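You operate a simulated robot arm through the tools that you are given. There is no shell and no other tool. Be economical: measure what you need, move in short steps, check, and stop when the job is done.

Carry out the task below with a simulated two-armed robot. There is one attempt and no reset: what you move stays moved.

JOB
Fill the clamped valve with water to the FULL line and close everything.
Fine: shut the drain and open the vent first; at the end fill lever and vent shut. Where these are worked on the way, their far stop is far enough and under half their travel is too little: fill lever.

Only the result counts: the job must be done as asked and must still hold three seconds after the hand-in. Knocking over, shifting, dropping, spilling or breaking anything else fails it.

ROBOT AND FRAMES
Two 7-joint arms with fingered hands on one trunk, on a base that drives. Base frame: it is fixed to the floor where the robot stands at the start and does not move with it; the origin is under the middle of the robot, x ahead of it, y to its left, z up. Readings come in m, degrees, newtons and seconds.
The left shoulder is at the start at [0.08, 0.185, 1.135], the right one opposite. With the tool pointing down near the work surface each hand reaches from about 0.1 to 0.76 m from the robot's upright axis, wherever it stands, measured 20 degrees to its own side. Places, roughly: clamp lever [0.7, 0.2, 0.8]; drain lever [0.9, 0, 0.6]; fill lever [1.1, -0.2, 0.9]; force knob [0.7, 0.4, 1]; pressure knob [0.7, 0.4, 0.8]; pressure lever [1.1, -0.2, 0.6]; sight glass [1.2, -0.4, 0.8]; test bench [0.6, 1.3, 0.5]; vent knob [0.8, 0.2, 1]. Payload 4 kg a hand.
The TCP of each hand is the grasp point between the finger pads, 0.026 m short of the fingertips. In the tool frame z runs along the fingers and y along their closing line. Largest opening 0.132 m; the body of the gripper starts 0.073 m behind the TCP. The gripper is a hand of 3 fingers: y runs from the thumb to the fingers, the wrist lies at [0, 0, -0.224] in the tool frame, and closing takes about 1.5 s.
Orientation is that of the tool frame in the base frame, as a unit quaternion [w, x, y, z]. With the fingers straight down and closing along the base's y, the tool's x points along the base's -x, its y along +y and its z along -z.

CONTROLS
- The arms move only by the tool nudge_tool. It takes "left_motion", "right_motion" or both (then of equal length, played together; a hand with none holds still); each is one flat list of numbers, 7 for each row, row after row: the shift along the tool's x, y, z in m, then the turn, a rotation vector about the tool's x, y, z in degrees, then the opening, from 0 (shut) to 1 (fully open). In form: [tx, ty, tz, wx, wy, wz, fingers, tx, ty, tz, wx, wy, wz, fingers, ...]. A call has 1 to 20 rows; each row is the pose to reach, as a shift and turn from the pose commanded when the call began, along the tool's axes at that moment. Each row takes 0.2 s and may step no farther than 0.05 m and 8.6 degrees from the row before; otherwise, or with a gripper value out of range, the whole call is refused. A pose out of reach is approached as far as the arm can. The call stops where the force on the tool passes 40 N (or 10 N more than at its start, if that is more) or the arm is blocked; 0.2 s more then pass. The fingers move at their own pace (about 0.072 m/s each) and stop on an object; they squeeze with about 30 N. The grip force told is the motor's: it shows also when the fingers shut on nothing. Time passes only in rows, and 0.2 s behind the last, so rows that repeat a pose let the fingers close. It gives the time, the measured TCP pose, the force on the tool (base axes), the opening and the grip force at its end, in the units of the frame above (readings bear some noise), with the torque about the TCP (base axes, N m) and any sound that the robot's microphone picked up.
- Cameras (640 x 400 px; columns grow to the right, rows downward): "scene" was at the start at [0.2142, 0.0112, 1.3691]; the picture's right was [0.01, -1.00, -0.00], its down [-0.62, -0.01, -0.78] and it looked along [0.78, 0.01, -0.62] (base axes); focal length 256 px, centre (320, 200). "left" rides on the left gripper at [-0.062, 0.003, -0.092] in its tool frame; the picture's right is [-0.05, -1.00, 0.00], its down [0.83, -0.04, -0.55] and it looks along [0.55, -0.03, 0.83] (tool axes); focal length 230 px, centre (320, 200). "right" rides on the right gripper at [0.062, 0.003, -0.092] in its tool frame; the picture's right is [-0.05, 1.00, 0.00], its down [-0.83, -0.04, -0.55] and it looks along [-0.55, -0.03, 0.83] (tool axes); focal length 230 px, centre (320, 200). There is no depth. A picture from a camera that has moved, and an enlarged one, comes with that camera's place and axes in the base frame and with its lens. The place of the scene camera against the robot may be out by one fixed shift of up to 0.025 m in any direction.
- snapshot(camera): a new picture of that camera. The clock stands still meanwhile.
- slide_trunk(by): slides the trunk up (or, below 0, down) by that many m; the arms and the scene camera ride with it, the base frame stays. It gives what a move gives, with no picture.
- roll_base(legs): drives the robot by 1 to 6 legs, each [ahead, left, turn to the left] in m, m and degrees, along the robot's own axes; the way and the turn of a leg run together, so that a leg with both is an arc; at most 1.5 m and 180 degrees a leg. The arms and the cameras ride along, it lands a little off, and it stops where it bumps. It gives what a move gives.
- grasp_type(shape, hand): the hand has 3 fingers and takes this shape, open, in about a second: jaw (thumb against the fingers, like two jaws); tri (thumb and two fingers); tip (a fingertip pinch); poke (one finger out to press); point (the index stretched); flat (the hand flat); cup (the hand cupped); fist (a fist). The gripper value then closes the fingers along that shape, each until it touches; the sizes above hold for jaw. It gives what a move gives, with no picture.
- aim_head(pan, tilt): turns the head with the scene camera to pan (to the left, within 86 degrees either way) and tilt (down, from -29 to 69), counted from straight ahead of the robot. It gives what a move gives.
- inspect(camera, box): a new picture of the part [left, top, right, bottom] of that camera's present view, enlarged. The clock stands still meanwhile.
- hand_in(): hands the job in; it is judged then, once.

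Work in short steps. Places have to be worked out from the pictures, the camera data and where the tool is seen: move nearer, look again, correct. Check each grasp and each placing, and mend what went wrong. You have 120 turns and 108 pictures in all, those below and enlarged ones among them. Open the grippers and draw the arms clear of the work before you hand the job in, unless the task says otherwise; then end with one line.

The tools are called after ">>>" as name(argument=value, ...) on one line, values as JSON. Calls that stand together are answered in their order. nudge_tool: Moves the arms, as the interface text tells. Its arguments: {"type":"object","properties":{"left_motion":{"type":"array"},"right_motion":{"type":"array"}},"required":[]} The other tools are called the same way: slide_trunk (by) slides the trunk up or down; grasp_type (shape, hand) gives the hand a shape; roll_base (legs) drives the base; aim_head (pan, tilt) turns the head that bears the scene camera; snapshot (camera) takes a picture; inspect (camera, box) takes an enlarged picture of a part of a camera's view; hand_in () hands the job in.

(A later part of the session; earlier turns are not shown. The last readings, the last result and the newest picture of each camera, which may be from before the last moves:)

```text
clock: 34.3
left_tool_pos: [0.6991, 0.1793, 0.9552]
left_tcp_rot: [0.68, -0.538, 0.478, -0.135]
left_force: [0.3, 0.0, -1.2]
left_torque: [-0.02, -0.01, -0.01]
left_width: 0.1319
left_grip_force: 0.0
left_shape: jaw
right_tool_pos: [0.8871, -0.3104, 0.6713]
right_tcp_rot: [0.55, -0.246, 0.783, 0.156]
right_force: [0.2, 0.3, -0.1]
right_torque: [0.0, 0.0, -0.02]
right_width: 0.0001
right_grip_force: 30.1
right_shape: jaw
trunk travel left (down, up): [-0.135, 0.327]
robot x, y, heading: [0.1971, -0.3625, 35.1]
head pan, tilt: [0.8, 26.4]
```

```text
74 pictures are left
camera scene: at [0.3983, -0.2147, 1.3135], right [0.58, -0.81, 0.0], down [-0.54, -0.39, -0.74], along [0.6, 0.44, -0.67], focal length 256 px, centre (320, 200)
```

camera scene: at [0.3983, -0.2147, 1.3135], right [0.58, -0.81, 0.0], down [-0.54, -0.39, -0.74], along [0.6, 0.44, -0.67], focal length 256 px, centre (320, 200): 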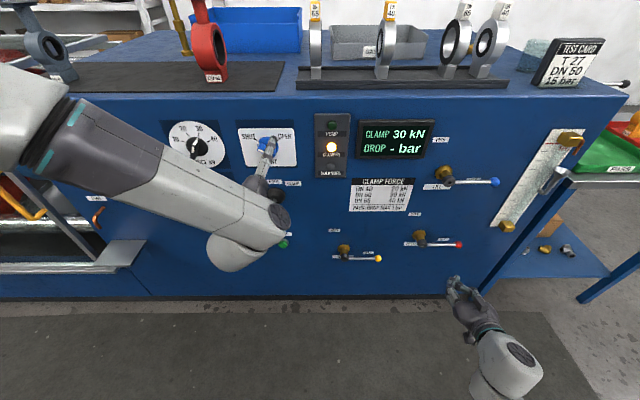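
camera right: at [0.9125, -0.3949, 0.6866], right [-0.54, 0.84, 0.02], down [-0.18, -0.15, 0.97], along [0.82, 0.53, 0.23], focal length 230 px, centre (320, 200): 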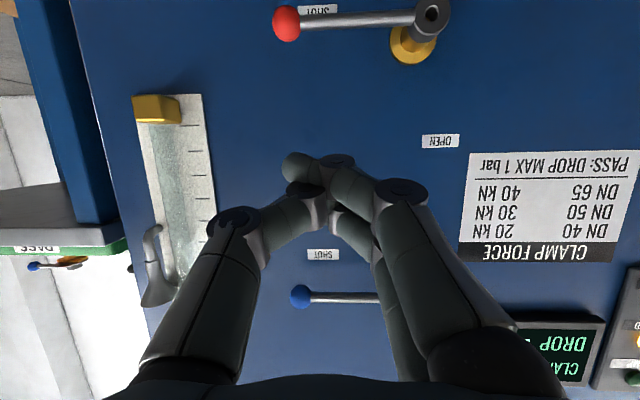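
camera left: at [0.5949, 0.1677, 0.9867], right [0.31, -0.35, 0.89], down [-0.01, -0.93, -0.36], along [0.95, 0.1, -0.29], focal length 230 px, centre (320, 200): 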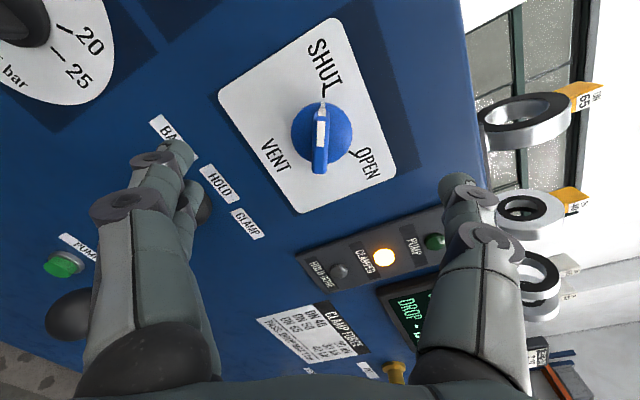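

Well aligned: the TCP projects to image centre and its approach axis runs through the ridge about 0.09–0.11 m ahead. I'll go forward 0.06 m and look again.

>>> nudge_tool(left_motion=[0, 0, 0.03, 0, 0, 0, 1, 0, 0, 0.06, 0, 0, 0, 1])

>>> snapshot(camera="left")

```text
clock: 34.9
left_tool_pos: [0.7498, 0.2149, 0.9551]
left_tcp_rot: [0.679, -0.54, 0.479, -0.132]
left_force: [-0.2, 0.0, -0.7]
left_torque: [0.0, 0.0, -0.01]
left_width: 0.1318
left_grip_force: 0.1
left_shape: jaw
right_tool_pos: [0.8874, -0.31, 0.6713]
right_tcp_rot: [0.55, -0.247, 0.783, 0.157]
right_force: [0.2, 0.1, 0.8]
right_torque: [0.0, 0.01, 0.0]
right_width: 0.0002
right_grip_force: 29.6
right_shape: jaw
trunk travel left (down, up): [-0.135, 0.327]
robot x, y, heading: [0.1951, -0.3616, 35.2]
head pan, tilt: [0.8, 26.4]
```

```text
73 pictures are left
camera left: at [0.645, 0.2031, 0.9853], right [0.31, -0.35, 0.89], down [0.0, -0.93, -0.36], along [0.95, 0.11, -0.29], focal length 230 px, centre (320, 200)
```

left: 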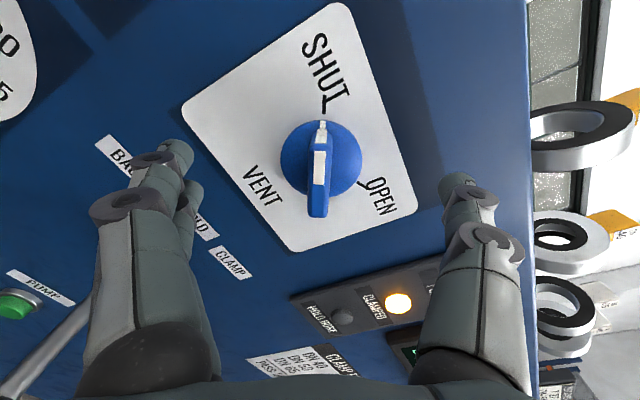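

The ridge front is about 0.035–0.04 m ahead. I'll go 0.03 m forward so the tips flank the ridge, then close.

>>> nudge_tool(left_motion=[0, 0, 0.03, 0, 0, 0, 1, 0, 0, 0.03, 0, 0, 0, 0, 0, 0, 0.03, 0, 0, 0, 0, 0, 0, 0.03, 0, 0, 0, 0, 0, 0, 0.03, 0, 0, 0, 0, 0, 0, 0.03, 0, 0, 0, 0, 0, 0, 0.03, 0, 0, 0, 0, 0, 0, 0.03, 0, 0, 0, 0, 0, 0, 0.03, 0, 0, 0, 0])

>>> snapshot(camera="left")

>>> inspect(camera="scene", box=[200, 90, 360, 190])

```text
clock: 36.9
left_tool_pos: [0.7681, 0.2311, 0.9506]
left_tcp_rot: [0.677, -0.544, 0.478, -0.131]
left_force: [-28.9, -3.8, -19.8]
left_torque: [-0.55, 0.9, 0.6]
left_width: 0.0632
left_grip_force: 30.3
left_shape: jaw
right_tool_pos: [0.8866, -0.3108, 0.6723]
right_tcp_rot: [0.551, -0.246, 0.782, 0.156]
right_force: [-0.2, -0.3, -0.5]
right_torque: [-0.01, 0.02, 0.03]
right_width: 0.0003
right_grip_force: 29.8
right_shape: jaw
trunk travel left (down, up): [-0.135, 0.327]
robot x, y, heading: [0.1951, -0.3575, 34.9]
head pan, tilt: [0.8, 26.4]
```

```text
72 pictures are left
camera left: at [0.6651, 0.2202, 0.9834], right [0.32, -0.34, 0.89], down [0.0, -0.93, -0.36], along [0.95, 0.11, -0.3], focal length 230 px, centre (320, 200)
```

left: 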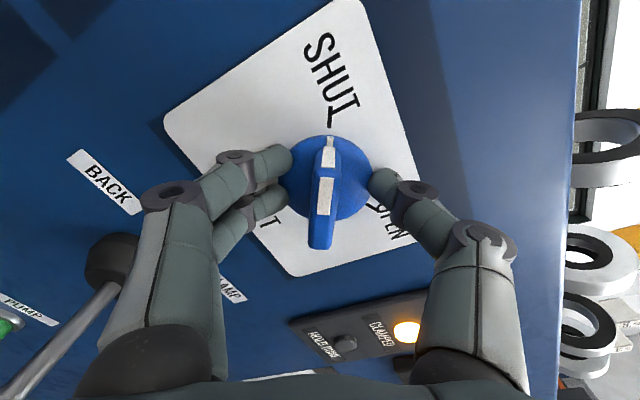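

```text
4.00 times, centred on (280, 140) of scene
camera zoom: at [0.3964, -0.2144, 1.3135], right [0.58, -0.81, 0.0], down [-0.54, -0.39, -0.74], along [0.6, 0.44, -0.67], focal length 1024 px, centre (480, 440)
```

zoom: 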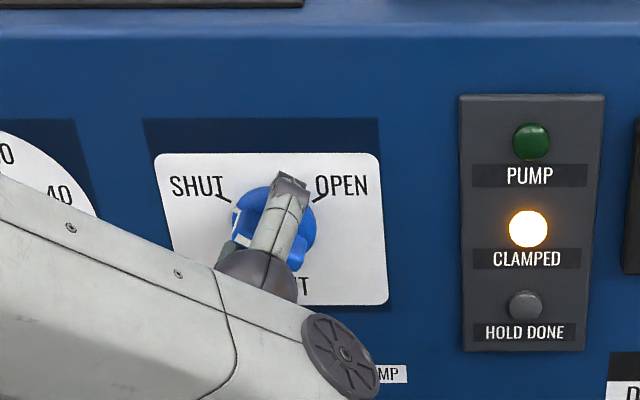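

The fingers closed on the round base (0.063) and are pushing off the panel. I'll open a little, back off 0.018 m and close on the ridge instead.

>>> nudge_tool(left_motion=[0, 0, 0, 0, 0, 0, 0.7, 0, 0, -0.009, 0, 0, 0, 0.7, 0, 0, -0.018, 0, 0, 0, 0.7, 0, 0, -0.018, 0, 0, 0, 0, 0, 0, -0.018, 0, 0, 0, 0, 0, 0, -0.018, 0, 0, 0, 0, 0, 0, -0.018, 0, 0, 0, 0, 0, 0, -0.018, 0, 0, 0, 0, 0, 0, -0.018, 0, 0, 0, 0])

>>> snapshot(camera="left")

```text
clock: 38.9
left_tool_pos: [0.7586, 0.2199, 0.9549]
left_tcp_rot: [0.68, -0.54, 0.478, -0.131]
left_force: [2.1, 1.5, -0.2]
left_torque: [-0.03, -0.01, -0.02]
left_width: 0.0077
left_grip_force: 29.7
left_shape: jaw
right_tool_pos: [0.8878, -0.312, 0.671]
right_tcp_rot: [0.55, -0.246, 0.782, 0.158]
right_force: [-0.3, 0.4, -0.2]
right_torque: [-0.03, 0.01, 0.0]
right_width: 0.0
right_grip_force: 30.5
right_shape: jaw
trunk travel left (down, up): [-0.135, 0.327]
robot x, y, heading: [0.1921, -0.3584, 34.8]
head pan, tilt: [0.8, 26.4]
```

```text
70 pictures are left
camera left: at [0.6537, 0.2092, 0.9862], right [0.31, -0.34, 0.89], down [0.0, -0.93, -0.36], along [0.95, 0.11, -0.29], focal length 230 px, centre (320, 200)
```

left: 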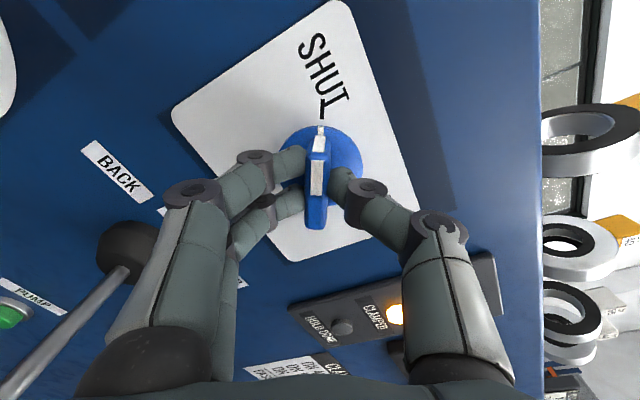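

The ridge is gripped (0.008 wide, centred). I'll turn clockwise 120° towards OPEN.

>>> nudge_tool(left_motion=[0, 0, 0, 0, 0, 8, 0, 0, 0, 0, 0, 0, 16, 0, 0, 0, 0, 0, 0, 24, 0, 0, 0, 0, 0, 0, 32, 0, 0, 0, 0, 0, 0, 40, 0, 0, 0, 0, 0, 0, 48, 0, 0, 0, 0, 0, 0, 56, 0, 0, 0, 0, 0, 0, 64, 0, 0, 0, 0, 0, 0, 72, 0, 0, 0, 0, 0, 0, 80, 0, 0, 0, 0, 0, 0, 88, 0, 0, 0, 0, 0, 0, 96, 0, 0, 0, 0, 0, 0, 104, 0, 0, 0, 0, 0, 0, 112, 0, 0, 0, 0, 0, 0, 120, 0])

>>> snapshot(camera="left")

```text
clock: 42.1
left_tool_pos: [0.7621, 0.2158, 0.955]
left_tcp_rot: [0.453, 0.149, 0.707, 0.522]
left_force: [23.3, -18.0, 1.6]
left_torque: [-0.06, -0.11, -0.56]
left_width: 0.0065
left_grip_force: 30.3
left_shape: jaw
right_tool_pos: [0.8884, -0.3129, 0.6704]
right_tcp_rot: [0.549, -0.245, 0.783, 0.158]
right_force: [-0.4, 1.1, 0.1]
right_torque: [0.04, -0.05, 0.0]
right_width: 0.0
right_grip_force: 29.9
right_shape: jaw
trunk travel left (down, up): [-0.135, 0.327]
robot x, y, heading: [0.1975, -0.3565, 34.8]
head pan, tilt: [0.8, 26.4]
```

```text
69 pictures are left
camera left: at [0.7216, 0.1194, 0.9899], right [0.29, -0.45, -0.85], down [-0.88, 0.21, -0.42], along [0.37, 0.87, -0.33], focal length 230 px, centre (320, 200)
```

left: 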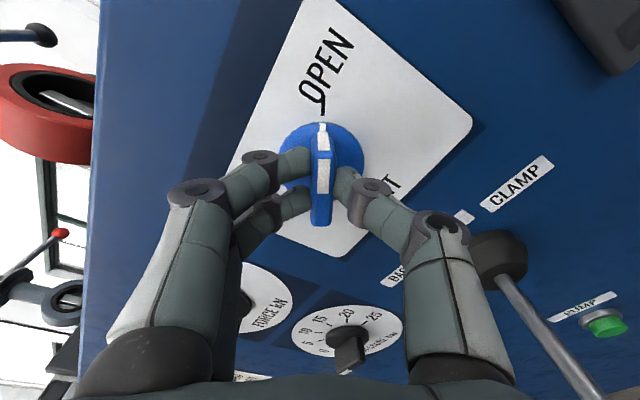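

The vent pointer is on OPEN. I'll loosen the left fingers slightly but keep them around the ridge for closing later, and check the fill lever with the right camera.

>>> nudge_tool(left_motion=[0, 0, 0, 0, 0, 0, 0.2, 0, 0, 0, 0, 0, 0, 0.2])

>>> snapshot(camera="right")

>>> snapshot(camera="scene")

>>> inspect(camera="scene", box=[420, 110, 620, 235])

```text
clock: 42.7
left_tool_pos: [0.7532, 0.2242, 0.954]
left_tcp_rot: [0.451, 0.142, 0.707, 0.525]
left_force: [-0.1, -1.1, 0.0]
left_torque: [0.0, 0.0, 0.0]
left_width: 0.0266
left_grip_force: 0.0
left_shape: jaw
right_tool_pos: [0.8855, -0.3088, 0.6711]
right_tcp_rot: [0.551, -0.246, 0.782, 0.157]
right_force: [0.2, 0.0, 0.0]
right_torque: [0.01, 0.02, 0.01]
right_width: 0.0
right_grip_force: 30.1
right_shape: jaw
trunk travel left (down, up): [-0.135, 0.327]
robot x, y, heading: [0.1921, -0.3611, 34.9]
head pan, tilt: [0.8, 26.4]
```

```text
68 pictures are left
camera right: at [0.796, -0.367, 0.6464], right [-0.55, 0.84, 0.02], down [-0.18, -0.15, 0.97], along [0.82, 0.53, 0.23], focal length 230 px, centre (320, 200)
```

right: 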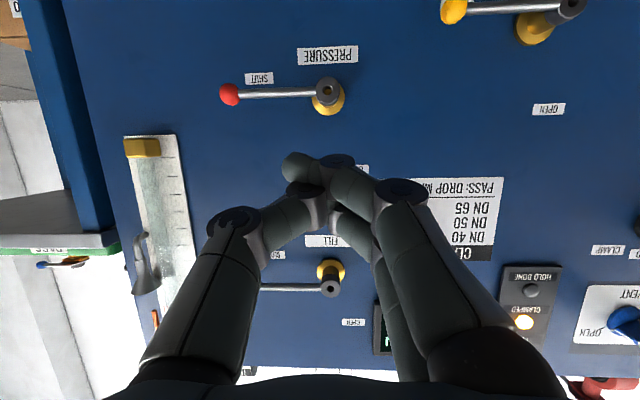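

```text
67 pictures are left
camera scene: at [0.3979, -0.2153, 1.3136], right [0.59, -0.81, 0.0], down [-0.54, -0.39, -0.74], along [0.6, 0.44, -0.67], focal length 256 px, centre (320, 200)
```

scene: 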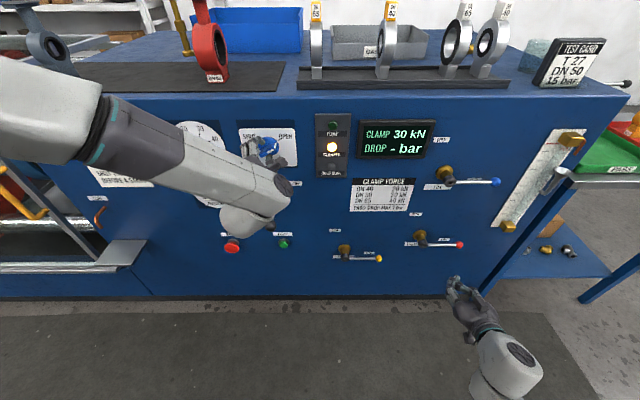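

```text
3.20 times, centred on (520, 172) of scene
camera zoom: at [0.3979, -0.2153, 1.3136], right [0.59, -0.81, 0.0], down [-0.54, -0.39, -0.74], along [0.6, 0.44, -0.67], focal length 819 px, centre (-320, 288)
```

zoom: 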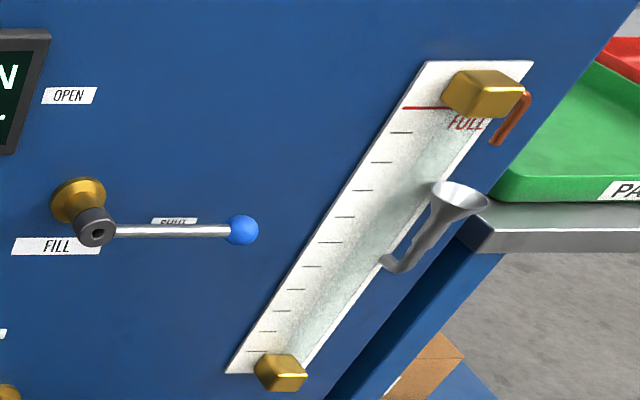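

The fill lever's bar is at about f 0.80, z 0.86, running from 0.35 to 0.475 right. I'll bring the closed right hand under its outer end, still short of bar depth.

>>> nudge_tool(right_motion=[-0.04, -0.024, 0.012, 0, 0, 0, 0, -0.08, -0.048, 0.026, 0, 0, 0, 0, -0.12, -0.073, 0.04, 0, 0, 0, 0, -0.15, -0.097, 0.055, 0, 0, 0, 0])

>>> snapshot(camera="right")

>>> inspect(camera="scene", box=[400, 110, 600, 235])

```text
clock: 43.7
left_tool_pos: [0.7575, 0.2201, 0.9538]
left_tcp_rot: [0.453, 0.144, 0.708, 0.523]
left_force: [-0.5, -0.8, 0.0]
left_torque: [0.0, 0.0, 0.0]
left_width: 0.0265
left_grip_force: 0.0
left_shape: jaw
right_tool_pos: [1.028, -0.3345, 0.7957]
right_tcp_rot: [0.55, -0.245, 0.783, 0.156]
right_force: [0.0, -0.1, 0.5]
right_torque: [0.0, -0.05, 0.02]
right_width: 0.0001
right_grip_force: 29.6
right_shape: jaw
trunk travel left (down, up): [-0.135, 0.327]
robot x, y, heading: [0.1934, -0.3598, 34.7]
head pan, tilt: [0.8, 26.4]
```

```text
65 pictures are left
camera right: at [0.9353, -0.3918, 0.771], right [-0.54, 0.84, 0.02], down [-0.18, -0.15, 0.97], along [0.82, 0.52, 0.23], focal length 230 px, centre (320, 200)
```

right: 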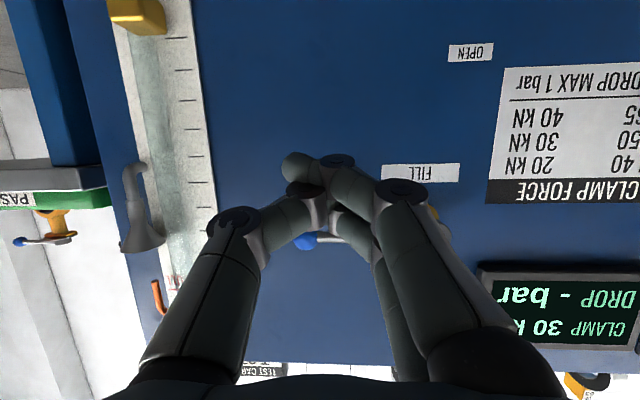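

```text
3.20 times, centred on (500, 172) of scene
camera zoom: at [0.399, -0.216, 1.3135], right [0.58, -0.81, 0.0], down [-0.55, -0.39, -0.74], along [0.6, 0.44, -0.67], focal length 819 px, centre (-256, 288)
```

zoom: 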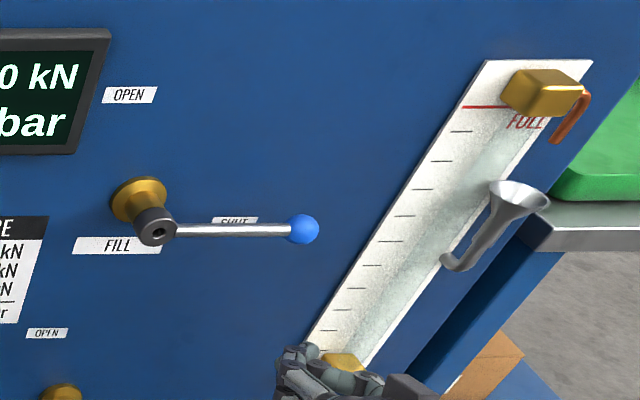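

Ball confirmed at z≈0.862, 0.478 right. I'll go in beneath the bar and look before pushing.

>>> nudge_tool(right_motion=[-0.026, 0, 0.042, 0, 0, 0, 0, -0.052, 0, 0.084, 0, 0, 0, 0])

>>> inspect(camera="scene", box=[400, 110, 600, 235])

>>> snapshot(camera="right")

```text
clock: 44.3
left_tool_pos: [0.7568, 0.2207, 0.9538]
left_tcp_rot: [0.453, 0.144, 0.708, 0.522]
left_force: [0.8, -0.5, -0.6]
left_torque: [0.03, -0.04, -0.04]
left_width: 0.0263
left_grip_force: 0.1
left_shape: jaw
right_tool_pos: [1.107, -0.2765, 0.814]
right_tcp_rot: [0.55, -0.246, 0.783, 0.156]
right_force: [0.1, 0.3, 0.0]
right_torque: [0.0, -0.03, 0.01]
right_width: 0.0002
right_grip_force: 29.4
right_shape: jaw
trunk travel left (down, up): [-0.135, 0.327]
robot x, y, heading: [0.198, -0.3628, 35.3]
head pan, tilt: [0.8, 26.4]
```

```text
3.20 times, centred on (500, 172) of scene
camera zoom: at [0.3991, -0.2154, 1.3134], right [0.58, -0.81, 0.0], down [-0.55, -0.39, -0.74], along [0.6, 0.44, -0.67], focal length 819 px, centre (-256, 288)
```

zoom: 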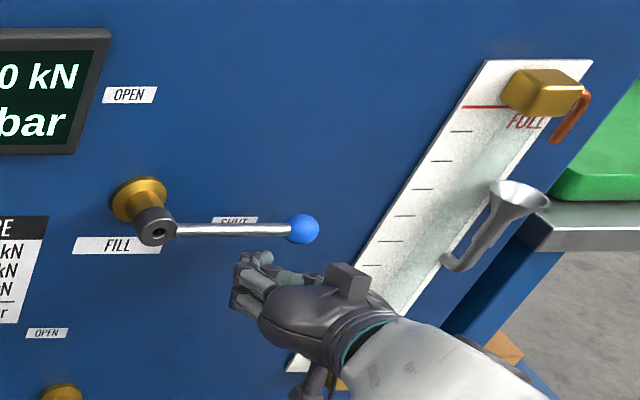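

```text
62 pictures are left
camera right: at [1.0164, -0.3351, 0.7894], right [-0.54, 0.84, 0.02], down [-0.18, -0.15, 0.97], along [0.82, 0.52, 0.23], focal length 230 px, centre (320, 200)
```

right: 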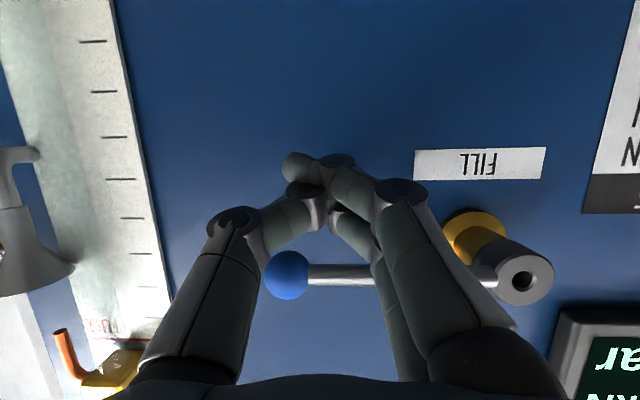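

The fingers are under the bar at its depth. I'll push up and left along the arc to open the fill lever to its stop.

>>> nudge_tool(right_motion=[-0.0224, 0.006, -0.0086, 0, 0, 0, 0, -0.0423, 0.0036, -0.0162, 0, 0, 0, 0, -0.0622, 0.0057, -0.0238, 0, 0, 0, 0, -0.0813, 0.0122, -0.0311, 0, 0, 0, 0, -0.0986, 0.0228, -0.0378, 0, 0, 0, 0, -0.1136, 0.0369, -0.0435, 0, 0, 0, 0, -0.1254, 0.0542, -0.0481, 0, 0, 0, 0, -0.1337, 0.0736, -0.0513, 0, 0, 0, 0])

>>> inspect(camera="scene", box=[400, 80, 620, 230])

>>> snapshot(camera="right")

```text
clock: 46.1
left_tool_pos: [0.7573, 0.2189, 0.9542]
left_tcp_rot: [0.453, 0.145, 0.707, 0.523]
left_force: [0.3, 0.3, 0.8]
left_torque: [0.03, 0.0, 0.01]
left_width: 0.0265
left_grip_force: 0.0
left_shape: jaw
right_tool_pos: [1.0614, -0.2141, 0.9564]
right_tcp_rot: [0.55, -0.245, 0.783, 0.156]
right_force: [-0.3, -2.9, -3.5]
right_torque: [-0.01, -0.05, -0.01]
right_width: 0.0
right_grip_force: 30.2
right_shape: jaw
trunk travel left (down, up): [-0.135, 0.327]
robot x, y, heading: [0.1933, -0.3613, 35.0]
head pan, tilt: [0.8, 26.4]
```

```text
2.67 times, centred on (510, 155) of scene
camera zoom: at [0.3991, -0.2162, 1.3134], right [0.58, -0.81, 0.0], down [-0.55, -0.39, -0.74], along [0.6, 0.44, -0.67], focal length 683 px, centre (-187, 320)
```

zoom: 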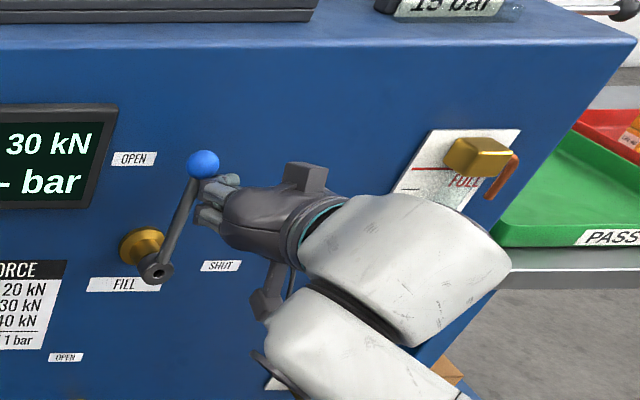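

```text
60 pictures are left
camera right: at [0.9706, -0.272, 0.9319], right [-0.54, 0.84, 0.02], down [-0.18, -0.15, 0.97], along [0.82, 0.52, 0.23], focal length 230 px, centre (320, 200)
```

right: 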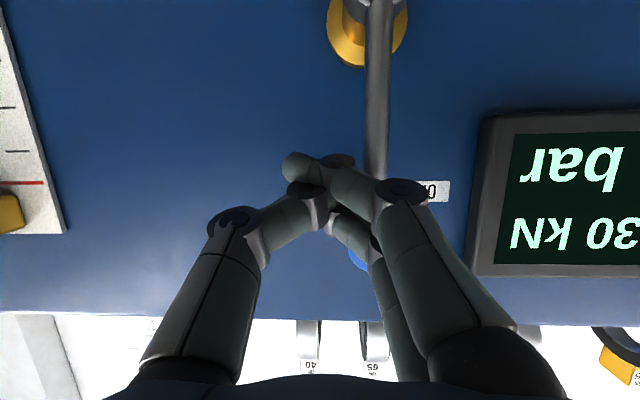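

The lever is about 80° open and there's no water near the top yet. I'll push the last bit to the stop, then draw straight back to uncover the sight glass.

>>> nudge_tool(right_motion=[-0.002, 0.014, 0, 0, 0, 0, 0, -0.003, 0.022, 0, 0, 0, 0, 0, -0.003, 0.0, -0.02, 0, 0, 0, 0, -0.003, -0.02, -0.06, 0, 0, 0, 0, -0.003, -0.02, -0.1, 0, 0, 0, 0])

>>> inspect(camera="scene", box=[400, 80, 620, 230])

>>> snapshot(camera="right")

```text
clock: 47.3
left_tool_pos: [0.7552, 0.2202, 0.955]
left_tcp_rot: [0.453, 0.143, 0.707, 0.523]
left_force: [0.3, -0.4, -0.4]
left_torque: [-0.01, 0.04, -0.01]
left_width: 0.0264
left_grip_force: 0.2
left_shape: jaw
right_tool_pos: [0.9934, -0.279, 0.9969]
right_tcp_rot: [0.551, -0.246, 0.781, 0.158]
right_force: [-0.3, 0.5, -0.1]
right_torque: [-0.03, 0.0, -0.04]
right_width: 0.0
right_grip_force: 30.1
right_shape: jaw
trunk travel left (down, up): [-0.135, 0.327]
robot x, y, heading: [0.1926, -0.3587, 35.0]
head pan, tilt: [0.8, 26.4]
```

```text
2.67 times, centred on (510, 155) of scene
camera zoom: at [0.3972, -0.2157, 1.3139], right [0.59, -0.81, 0.0], down [-0.54, -0.39, -0.74], along [0.6, 0.44, -0.67], focal length 683 px, centre (-187, 320)
```

zoom: 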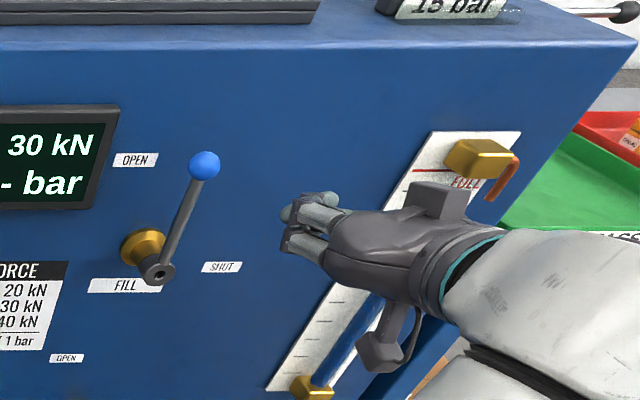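

```text
58 pictures are left
camera right: at [0.9026, -0.3382, 0.9708], right [-0.55, 0.84, 0.02], down [-0.18, -0.15, 0.97], along [0.82, 0.53, 0.24], focal length 230 px, centre (320, 200)
```

right: 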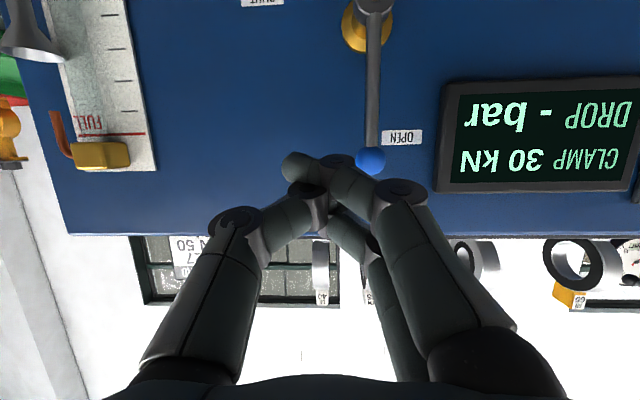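

The lever is fully open, and water is visible low in the glass and rising. I'll move the closed hand across to the lever's left side at bar depth, ready to shut it, and read the level.

>>> nudge_tool(right_motion=[0.0175, 0.05, 0.006, 0, 0, 0, 0, 0.035, 0.1, 0.013, 0, 0, 0, 0, 0.018, 0.103, 0.057, 0, 0, 0, 0, 0.002, 0.103, 0.1, 0, 0, 0, 0])

>>> inspect(camera="scene", box=[400, 80, 620, 230])

>>> snapshot(camera="right")

```text
refused: row 1 steps farther than a row can; nothing moved
```

```text
2.67 times, centred on (510, 155) of scene
camera zoom: at [0.3972, -0.2157, 1.3139], right [0.59, -0.81, 0.0], down [-0.54, -0.39, -0.74], along [0.6, 0.44, -0.67], focal length 683 px, centre (-187, 320)
```

zoom: 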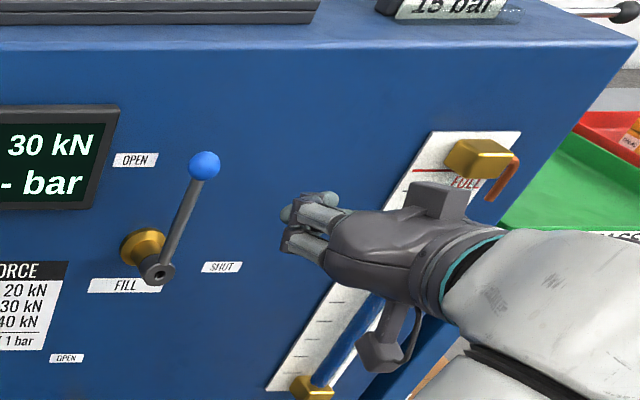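

```text
56 pictures are left
camera right: at [0.9026, -0.3382, 0.9708], right [-0.55, 0.84, 0.02], down [-0.18, -0.15, 0.97], along [0.82, 0.53, 0.24], focal length 230 px, centre (320, 200)
```

right: 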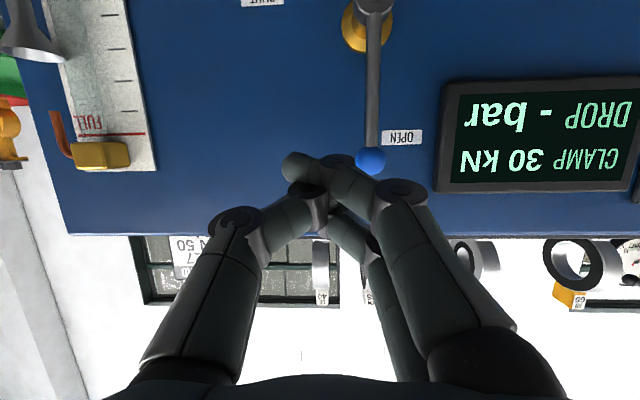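

The step was slightly too long and nothing moved. I'll repeat it with shorter steps.

>>> nudge_tool(right_motion=[0.016, 0.045, 0.006, 0, 0, 0, 0, 0.032, 0.09, 0.012, 0, 0, 0, 0, 0.02, 0.103, 0.056, 0, 0, 0, 0, 0.004, 0.103, 0.1, 0, 0, 0, 0])

>>> inspect(camera="scene", box=[400, 80, 620, 230])

>>> snapshot(camera="right")

```text
clock: 48.3
left_tool_pos: [0.7578, 0.2201, 0.9542]
left_tcp_rot: [0.453, 0.144, 0.708, 0.523]
left_force: [1.1, -0.3, -0.3]
left_torque: [-0.01, 0.01, 0.01]
left_width: 0.0264
left_grip_force: 0.1
left_shape: jaw
right_tool_pos: [1.0132, -0.1433, 0.9548]
right_tcp_rot: [0.55, -0.246, 0.783, 0.156]
right_force: [0.2, 0.9, 0.4]
right_torque: [-0.02, -0.03, 0.05]
right_width: 0.0
right_grip_force: 30.6
right_shape: jaw
trunk travel left (down, up): [-0.135, 0.327]
robot x, y, heading: [0.1958, -0.3581, 35.0]
head pan, tilt: [0.8, 26.4]
```

```text
2.67 times, centred on (510, 155) of scene
camera zoom: at [0.3991, -0.2151, 1.3133], right [0.58, -0.81, 0.0], down [-0.55, -0.39, -0.74], along [0.6, 0.44, -0.67], focal length 683 px, centre (-187, 320)
```

zoom: 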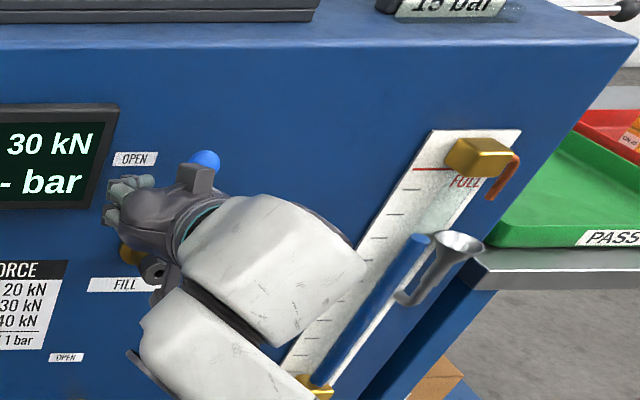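

```text
54 pictures are left
camera right: at [0.9226, -0.202, 0.9305], right [-0.54, 0.84, 0.02], down [-0.18, -0.15, 0.97], along [0.82, 0.52, 0.23], focal length 230 px, centre (320, 200)
```

right: 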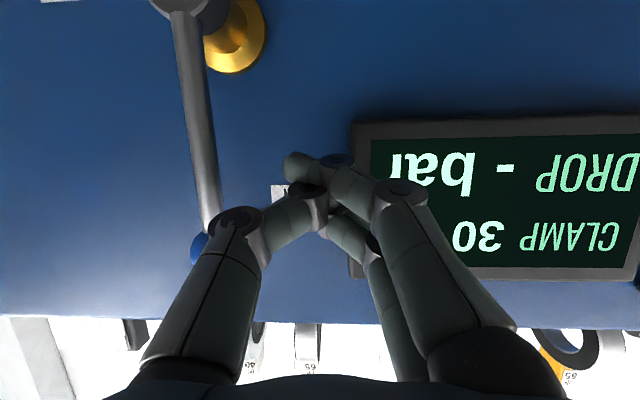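

The water has climbed well up the glass. I'll zoom in for the exact level before acting (the clock is stopped).

>>> inspect(camera="scene", box=[500, 120, 600, 230])

```text
3.64 times, centred on (550, 175) of scene
camera zoom: at [0.3991, -0.2151, 1.3133], right [0.58, -0.81, 0.0], down [-0.55, -0.39, -0.74], along [0.6, 0.44, -0.67], focal length 931 px, centre (-516, 291)
```

zoom: 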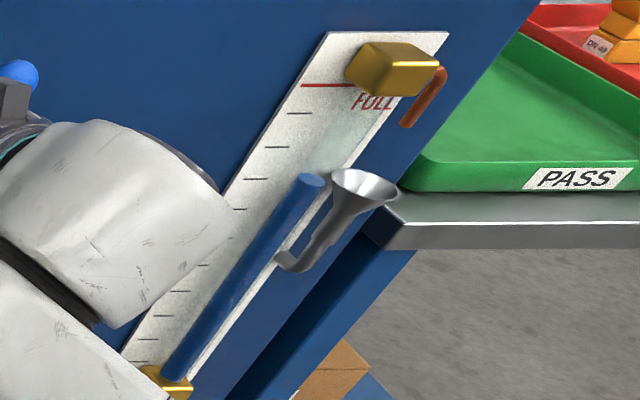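

The level is about 2.4 marks below FULL and rising at roughly 3 marks/s. The shutting stroke itself will add about 2, so I'll shut now with a fast arc.

>>> nudge_tool(right_motion=[-0.0047, -0.0475, -0.0018, 0, 0, 0, 0, -0.0004, -0.095, 0, 0, 0, 0, 0, 0.0234, -0.1332, 0.009, 0, 0, 0, 0, 0.062, -0.1569, 0.0238, 0, 0, 0, 0, 0.0815, -0.1607, 0.0313, 0, 0, 0, 0])

>>> inspect(camera="scene", box=[400, 100, 600, 230])

>>> snapshot(camera="right")

```text
clock: 49.5
left_tool_pos: [0.7524, 0.2215, 0.9583]
left_tcp_rot: [0.455, 0.142, 0.706, 0.523]
left_force: [0.3, -1.3, -1.3]
left_torque: [-0.02, 0.01, -0.02]
left_width: 0.0269
left_grip_force: 0.1
left_shape: jaw
right_tool_pos: [1.1013, -0.2773, 0.8876]
right_tcp_rot: [0.558, -0.248, 0.775, 0.161]
right_force: [-4.1, 11.6, 32.6]
right_torque: [0.23, -0.43, 0.22]
right_width: 0.0
right_grip_force: 30.2
right_shape: jaw
trunk travel left (down, up): [-0.135, 0.327]
robot x, y, heading: [0.1948, -0.3633, 35.1]
head pan, tilt: [0.8, 26.4]
```

```text
3.08 times, centred on (500, 165) of scene
camera zoom: at [0.3924, -0.2146, 1.3154], right [0.59, -0.81, 0.0], down [-0.54, -0.39, -0.75], along [0.6, 0.44, -0.67], focal length 788 px, centre (-234, 308)
```

zoom: 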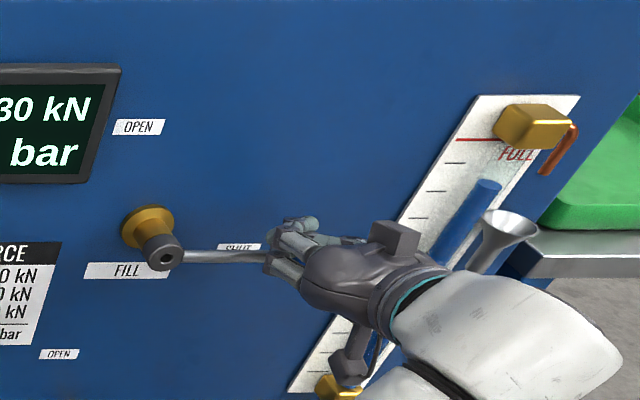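

```text
51 pictures are left
camera right: at [1.0116, -0.3353, 0.8597], right [-0.55, 0.84, 0.02], down [-0.2, -0.16, 0.97], along [0.81, 0.53, 0.26], focal length 230 px, centre (320, 200)
```

right: 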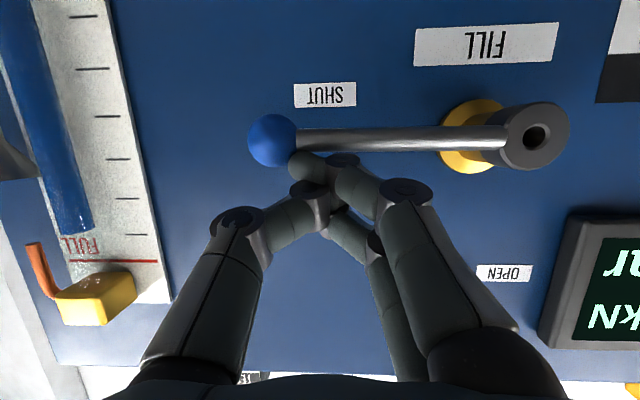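

Fill is shut (33 N on the stop) and the level is a bit below FULL. I'll lift off, draw back, and put the hand camera near the FULL line's height to measure the gap without parallax.

>>> nudge_tool(right_motion=[-0.025, 0, -0.01, 0, 0, 0, 0, -0.045, 0, -0.045, 0, 0, 0, 0, -0.065, 0, -0.085, 0, 0, 0, 0, -0.085, 0, -0.12, 0, 0, 0, 0, -0.1, 0, -0.13, 0, 0, 0, 0])

>>> snapshot(camera="right")

>>> inspect(camera="scene", box=[400, 100, 600, 230])

```text
clock: 50.7
left_tool_pos: [0.7569, 0.2192, 0.9545]
left_tcp_rot: [0.453, 0.143, 0.707, 0.524]
left_force: [0.9, -0.4, 0.0]
left_torque: [0.02, 0.01, -0.02]
left_width: 0.0262
left_grip_force: 0.1
left_shape: jaw
right_tool_pos: [1.0314, -0.3268, 1.0095]
right_tcp_rot: [0.55, -0.246, 0.782, 0.157]
right_force: [-0.1, 0.5, 0.2]
right_torque: [-0.03, -0.03, 0.01]
right_width: 0.0002
right_grip_force: 30.2
right_shape: jaw
trunk travel left (down, up): [-0.135, 0.327]
robot x, y, heading: [0.1935, -0.3593, 35.0]
head pan, tilt: [0.8, 26.4]
```

```text
50 pictures are left
camera right: at [0.9411, -0.3835, 0.9848], right [-0.54, 0.84, 0.02], down [-0.18, -0.15, 0.97], along [0.82, 0.52, 0.23], focal length 230 px, centre (320, 200)
```

right: 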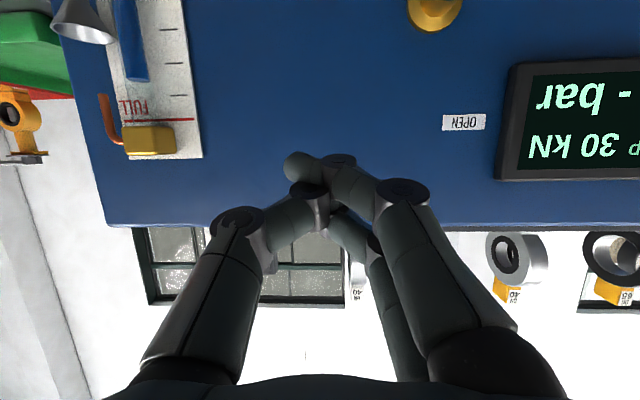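

```text
3.08 times, centred on (500, 165) of scene
camera zoom: at [0.3986, -0.2157, 1.3135], right [0.58, -0.81, 0.0], down [-0.54, -0.39, -0.74], along [0.6, 0.44, -0.67], focal length 788 px, centre (-234, 308)
```

zoom: 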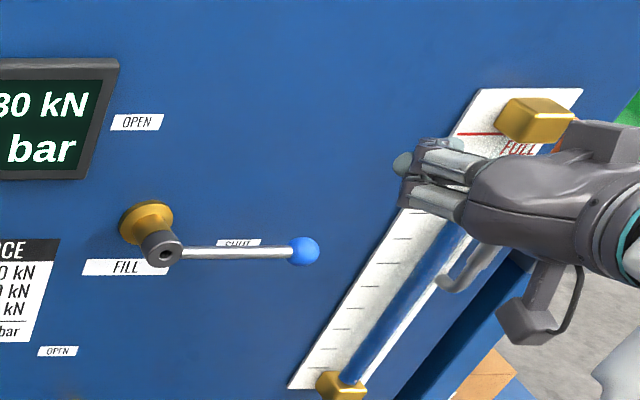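

Fill lever is shut. I'll zoom on the glass in the hand camera, which is nearly level with FULL.

>>> inspect(camera="right", box=[80, 0, 240, 160])

```text
2.50 times, centred on (160, 80) of right
camera zoom: at [0.9411, -0.3835, 0.9848], right [-0.54, 0.84, 0.02], down [-0.18, -0.15, 0.97], along [0.82, 0.52, 0.23], focal length 575 px, centre (720, 500)
```

zoom: 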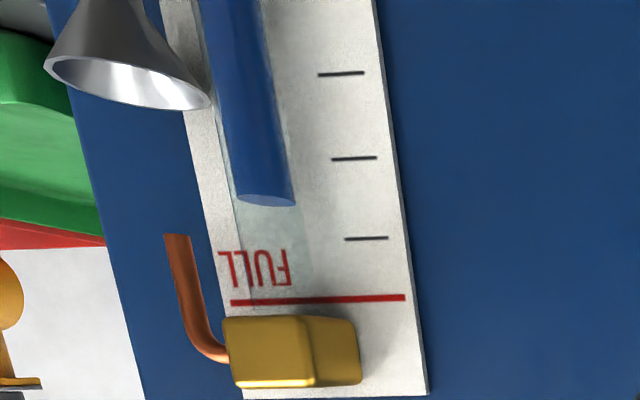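

The level is about 0.035 m below FULL; full flow is roughly 0.055 m/s. I'll top up in short quick swings with the lever loosely caged between the fingers, so I can open and shut it without repositioning. First I'll roll the right hand 60° and lower it in front of the lever.

>>> nudge_tool(right_motion=[0.018, 0.001, 0.0065, 0, 0, 7.5, 0.45, 0.035, 0.002, 0.013, 0, 0, 15, 0.45, 0.052, 0.003, 0.02, 0, 0, 22.5, 0.45, 0.069, 0.004, 0.0265, 0, 0, 30, 0.45, 0.086, 0.005, 0.033, 0, 0, 37.5, 0.45, 0.103, 0.006, 0.0395, 0, 0, 45, 0.45, 0.12, 0.008, 0.046, 0, 0, 52.5, 0.45, 0.137, 0.009, 0.0526, 0, 0, 60, 0.45])

>>> snapshot(camera="right")

>>> inspect(camera="scene", box=[400, 100, 600, 230])

```text
clock: 52.5
left_tool_pos: [0.757, 0.2203, 0.9551]
left_tcp_rot: [0.454, 0.144, 0.707, 0.523]
left_force: [-0.1, -0.8, 0.1]
left_torque: [0.01, 0.0, 0.01]
left_width: 0.0263
left_grip_force: 0.0
left_shape: jaw
right_tool_pos: [1.0307, -0.3202, 0.8628]
right_tcp_rot: [0.397, 0.178, 0.8, 0.413]
right_force: [1.0, -0.7, -0.1]
right_torque: [0.01, -0.02, 0.03]
right_width: 0.0589
right_grip_force: 0.1
right_shape: jaw
trunk travel left (down, up): [-0.135, 0.327]
robot x, y, heading: [0.1949, -0.3643, 35.3]
head pan, tilt: [0.8, 26.4]
```

```text
47 pictures are left
camera right: at [0.92, -0.3287, 0.8677], right [-0.01, 0.56, 0.83], down [0.08, -0.82, 0.56], along [1.0, 0.07, -0.04], focal length 230 px, centre (320, 200)
```

right: 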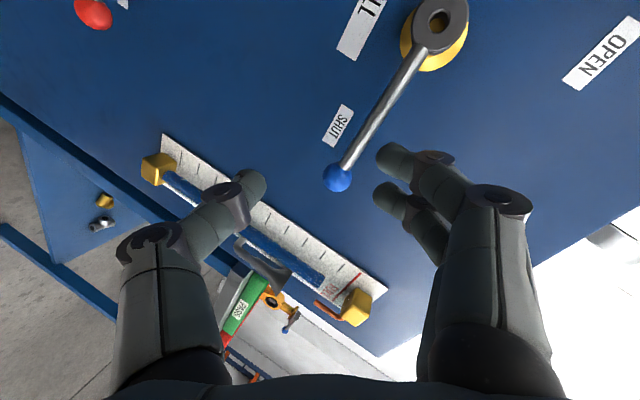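

```text
3.08 times, centred on (500, 165) of scene
camera zoom: at [0.3989, -0.2158, 1.3135], right [0.58, -0.81, 0.0], down [-0.55, -0.39, -0.74], along [0.6, 0.44, -0.67], focal length 788 px, centre (-234, 308)
```

zoom: 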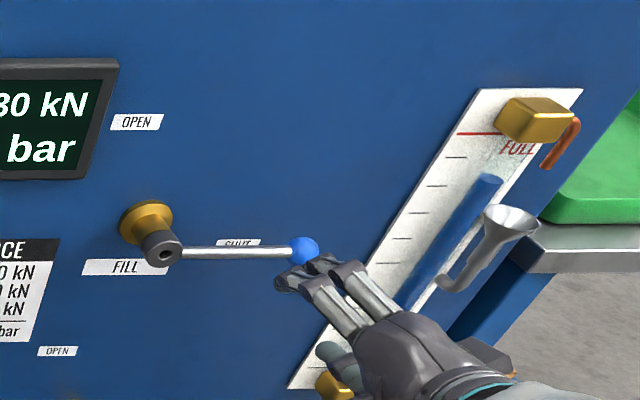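

The bar is at TCP height (z≈0.86). I'll go straight forward 0.09 m so the fingers straddle the bar, then check.

>>> nudge_tool(right_motion=[-0.0077, 0.0133, 0.0423, 0, 0, 0, 0.45, -0.0153, 0.0265, 0.0846, 0, 0, 0, 0.45])

>>> snapshot(camera="right")

>>> inspect(camera="scene", box=[400, 100, 600, 230])

```text
clock: 53.1
left_tool_pos: [0.7567, 0.2203, 0.9538]
left_tcp_rot: [0.454, 0.145, 0.707, 0.522]
left_force: [0.3, -0.2, -0.3]
left_torque: [0.01, 0.01, -0.01]
left_width: 0.0264
left_grip_force: 0.1
left_shape: jaw
right_tool_pos: [1.1056, -0.2716, 0.8611]
right_tcp_rot: [0.398, 0.178, 0.801, 0.411]
right_force: [1.0, 0.2, -0.4]
right_torque: [-0.03, -0.03, -0.02]
right_width: 0.059
right_grip_force: 0.0
right_shape: jaw
trunk travel left (down, up): [-0.135, 0.327]
robot x, y, heading: [0.1927, -0.3598, 35.2]
head pan, tilt: [0.8, 26.4]
```

```text
45 pictures are left
camera right: at [0.9959, -0.2786, 0.8657], right [-0.01, 0.57, 0.82], down [0.08, -0.82, 0.56], along [1.0, 0.07, -0.04], focal length 230 px, centre (320, 200)
```

right: 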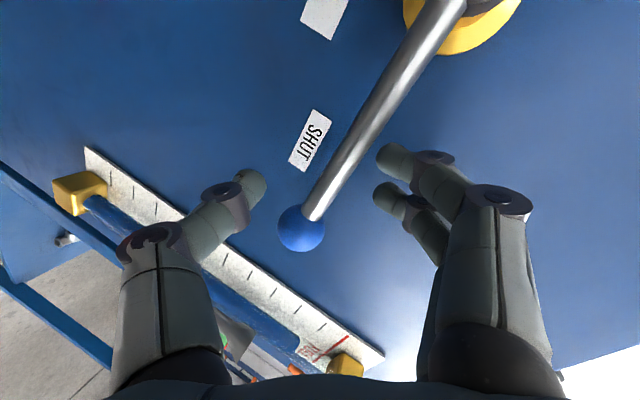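

```text
3.08 times, centred on (500, 165) of scene
camera zoom: at [0.3992, -0.2154, 1.3133], right [0.58, -0.81, 0.0], down [-0.55, -0.39, -0.74], along [0.6, 0.44, -0.67], focal length 788 px, centre (-234, 308)
```

zoom: 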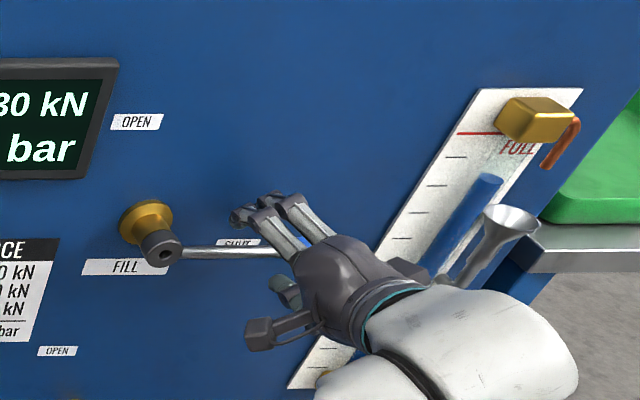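

The bar sits between the thumb (below) and the fingers (above). I'll narrow the cage to about 0.043 m.

>>> nudge_tool(right_motion=[0, 0, 0, 0, 0, 0, 0.33, 0, 0, 0, 0, 0, 0, 0.33])

>>> snapshot(camera="right")

```text
clock: 53.7
left_tool_pos: [0.7562, 0.2202, 0.9551]
left_tcp_rot: [0.453, 0.145, 0.707, 0.523]
left_force: [-0.7, 0.3, 0.8]
left_torque: [0.01, 0.0, 0.01]
left_width: 0.0265
left_grip_force: 0.0
left_shape: jaw
right_tool_pos: [1.1058, -0.2721, 0.8614]
right_tcp_rot: [0.398, 0.178, 0.8, 0.412]
right_force: [-0.2, 0.0, 1.7]
right_torque: [-0.02, -0.03, 0.03]
right_width: 0.044
right_grip_force: 0.0
right_shape: jaw
trunk travel left (down, up): [-0.135, 0.327]
robot x, y, heading: [0.1918, -0.3579, 35.1]
head pan, tilt: [0.8, 26.4]
```

```text
43 pictures are left
camera right: at [0.9952, -0.2788, 0.8662], right [-0.01, 0.57, 0.82], down [0.08, -0.82, 0.56], along [1.0, 0.07, -0.04], focal length 230 px, centre (320, 200)
```

right: 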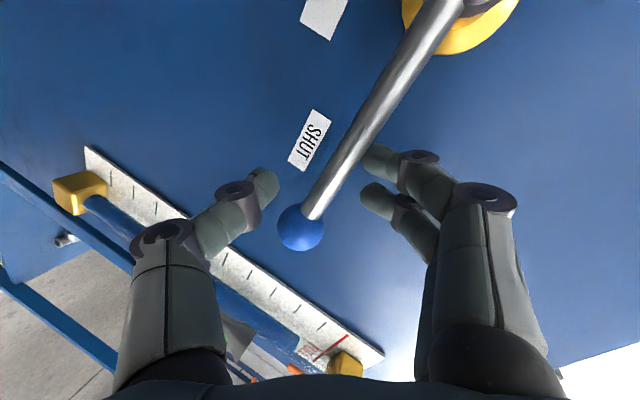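

The cage is set. I'll do one quick swing, up to about 70° and straight back to shut, expected to add about 0.025–0.03 m.

>>> nudge_tool(right_motion=[0.0104, 0.006, 0, 0, 0, 0, 0.33, -0.0002, 0.0503, -0.0158, 0, 0, 0, 0.33, 0.0143, 0.0946, -0.027, 0, 0, 0, 0.33, 0.0332, 0.1153, -0.0301, 0, 0, 0, 0.33, 0.0076, 0.0824, -0.0244, 0, 0, 0, 0.33, 0, 0.0397, -0.0124, 0, 0, 0, 0.33, 0.0152, -0.0014, 0.0032, 0, 0, 0, 0.33, 0.0241, -0.0114, 0.0079, 0, 0, 0, 0.33])

>>> snapshot(camera="right")

>>> inspect(camera="scene", box=[400, 100, 600, 230])

```text
clock: 55.5
left_tool_pos: [0.7576, 0.2201, 0.9542]
left_tcp_rot: [0.453, 0.144, 0.707, 0.523]
left_force: [0.2, -0.2, -1.3]
left_torque: [-0.01, -0.04, -0.02]
left_width: 0.0266
left_grip_force: 0.1
left_shape: jaw
right_tool_pos: [1.0972, -0.2577, 0.8394]
right_tcp_rot: [0.399, 0.179, 0.8, 0.411]
right_force: [2.3, -0.3, 1.8]
right_torque: [0.1, 0.07, -0.08]
right_width: 0.0448
right_grip_force: 0.0
right_shape: jaw
trunk travel left (down, up): [-0.135, 0.327]
robot x, y, heading: [0.1968, -0.3611, 34.8]
head pan, tilt: [0.8, 26.4]
```

```text
42 pictures are left
camera right: at [0.9865, -0.2661, 0.8447], right [-0.01, 0.56, 0.82], down [0.08, -0.82, 0.56], along [1.0, 0.07, -0.04], focal length 230 px, centre (320, 200)
```

right: 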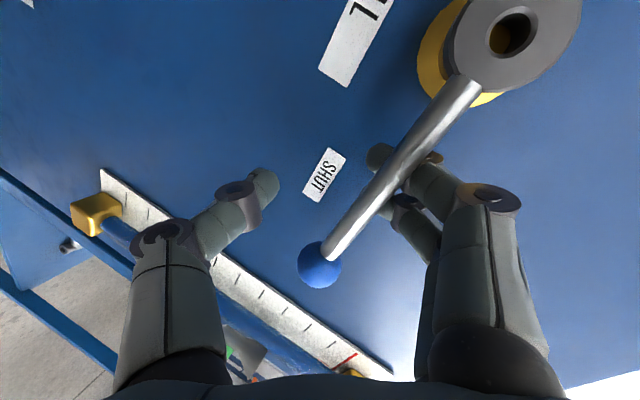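

```text
3.08 times, centred on (500, 165) of scene
camera zoom: at [0.3983, -0.2162, 1.3137], right [0.58, -0.81, 0.0], down [-0.54, -0.39, -0.74], along [0.6, 0.44, -0.67], focal length 788 px, centre (-234, 308)
```

zoom: 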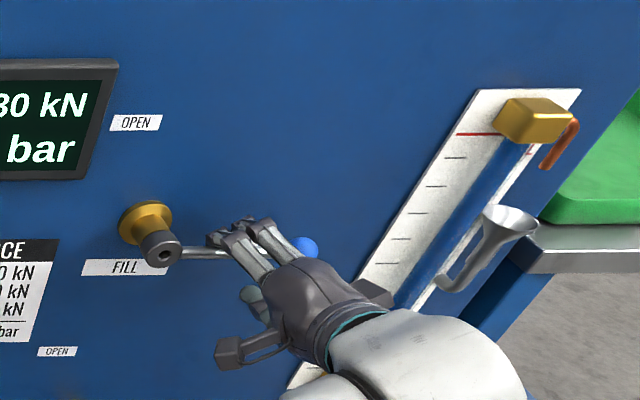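

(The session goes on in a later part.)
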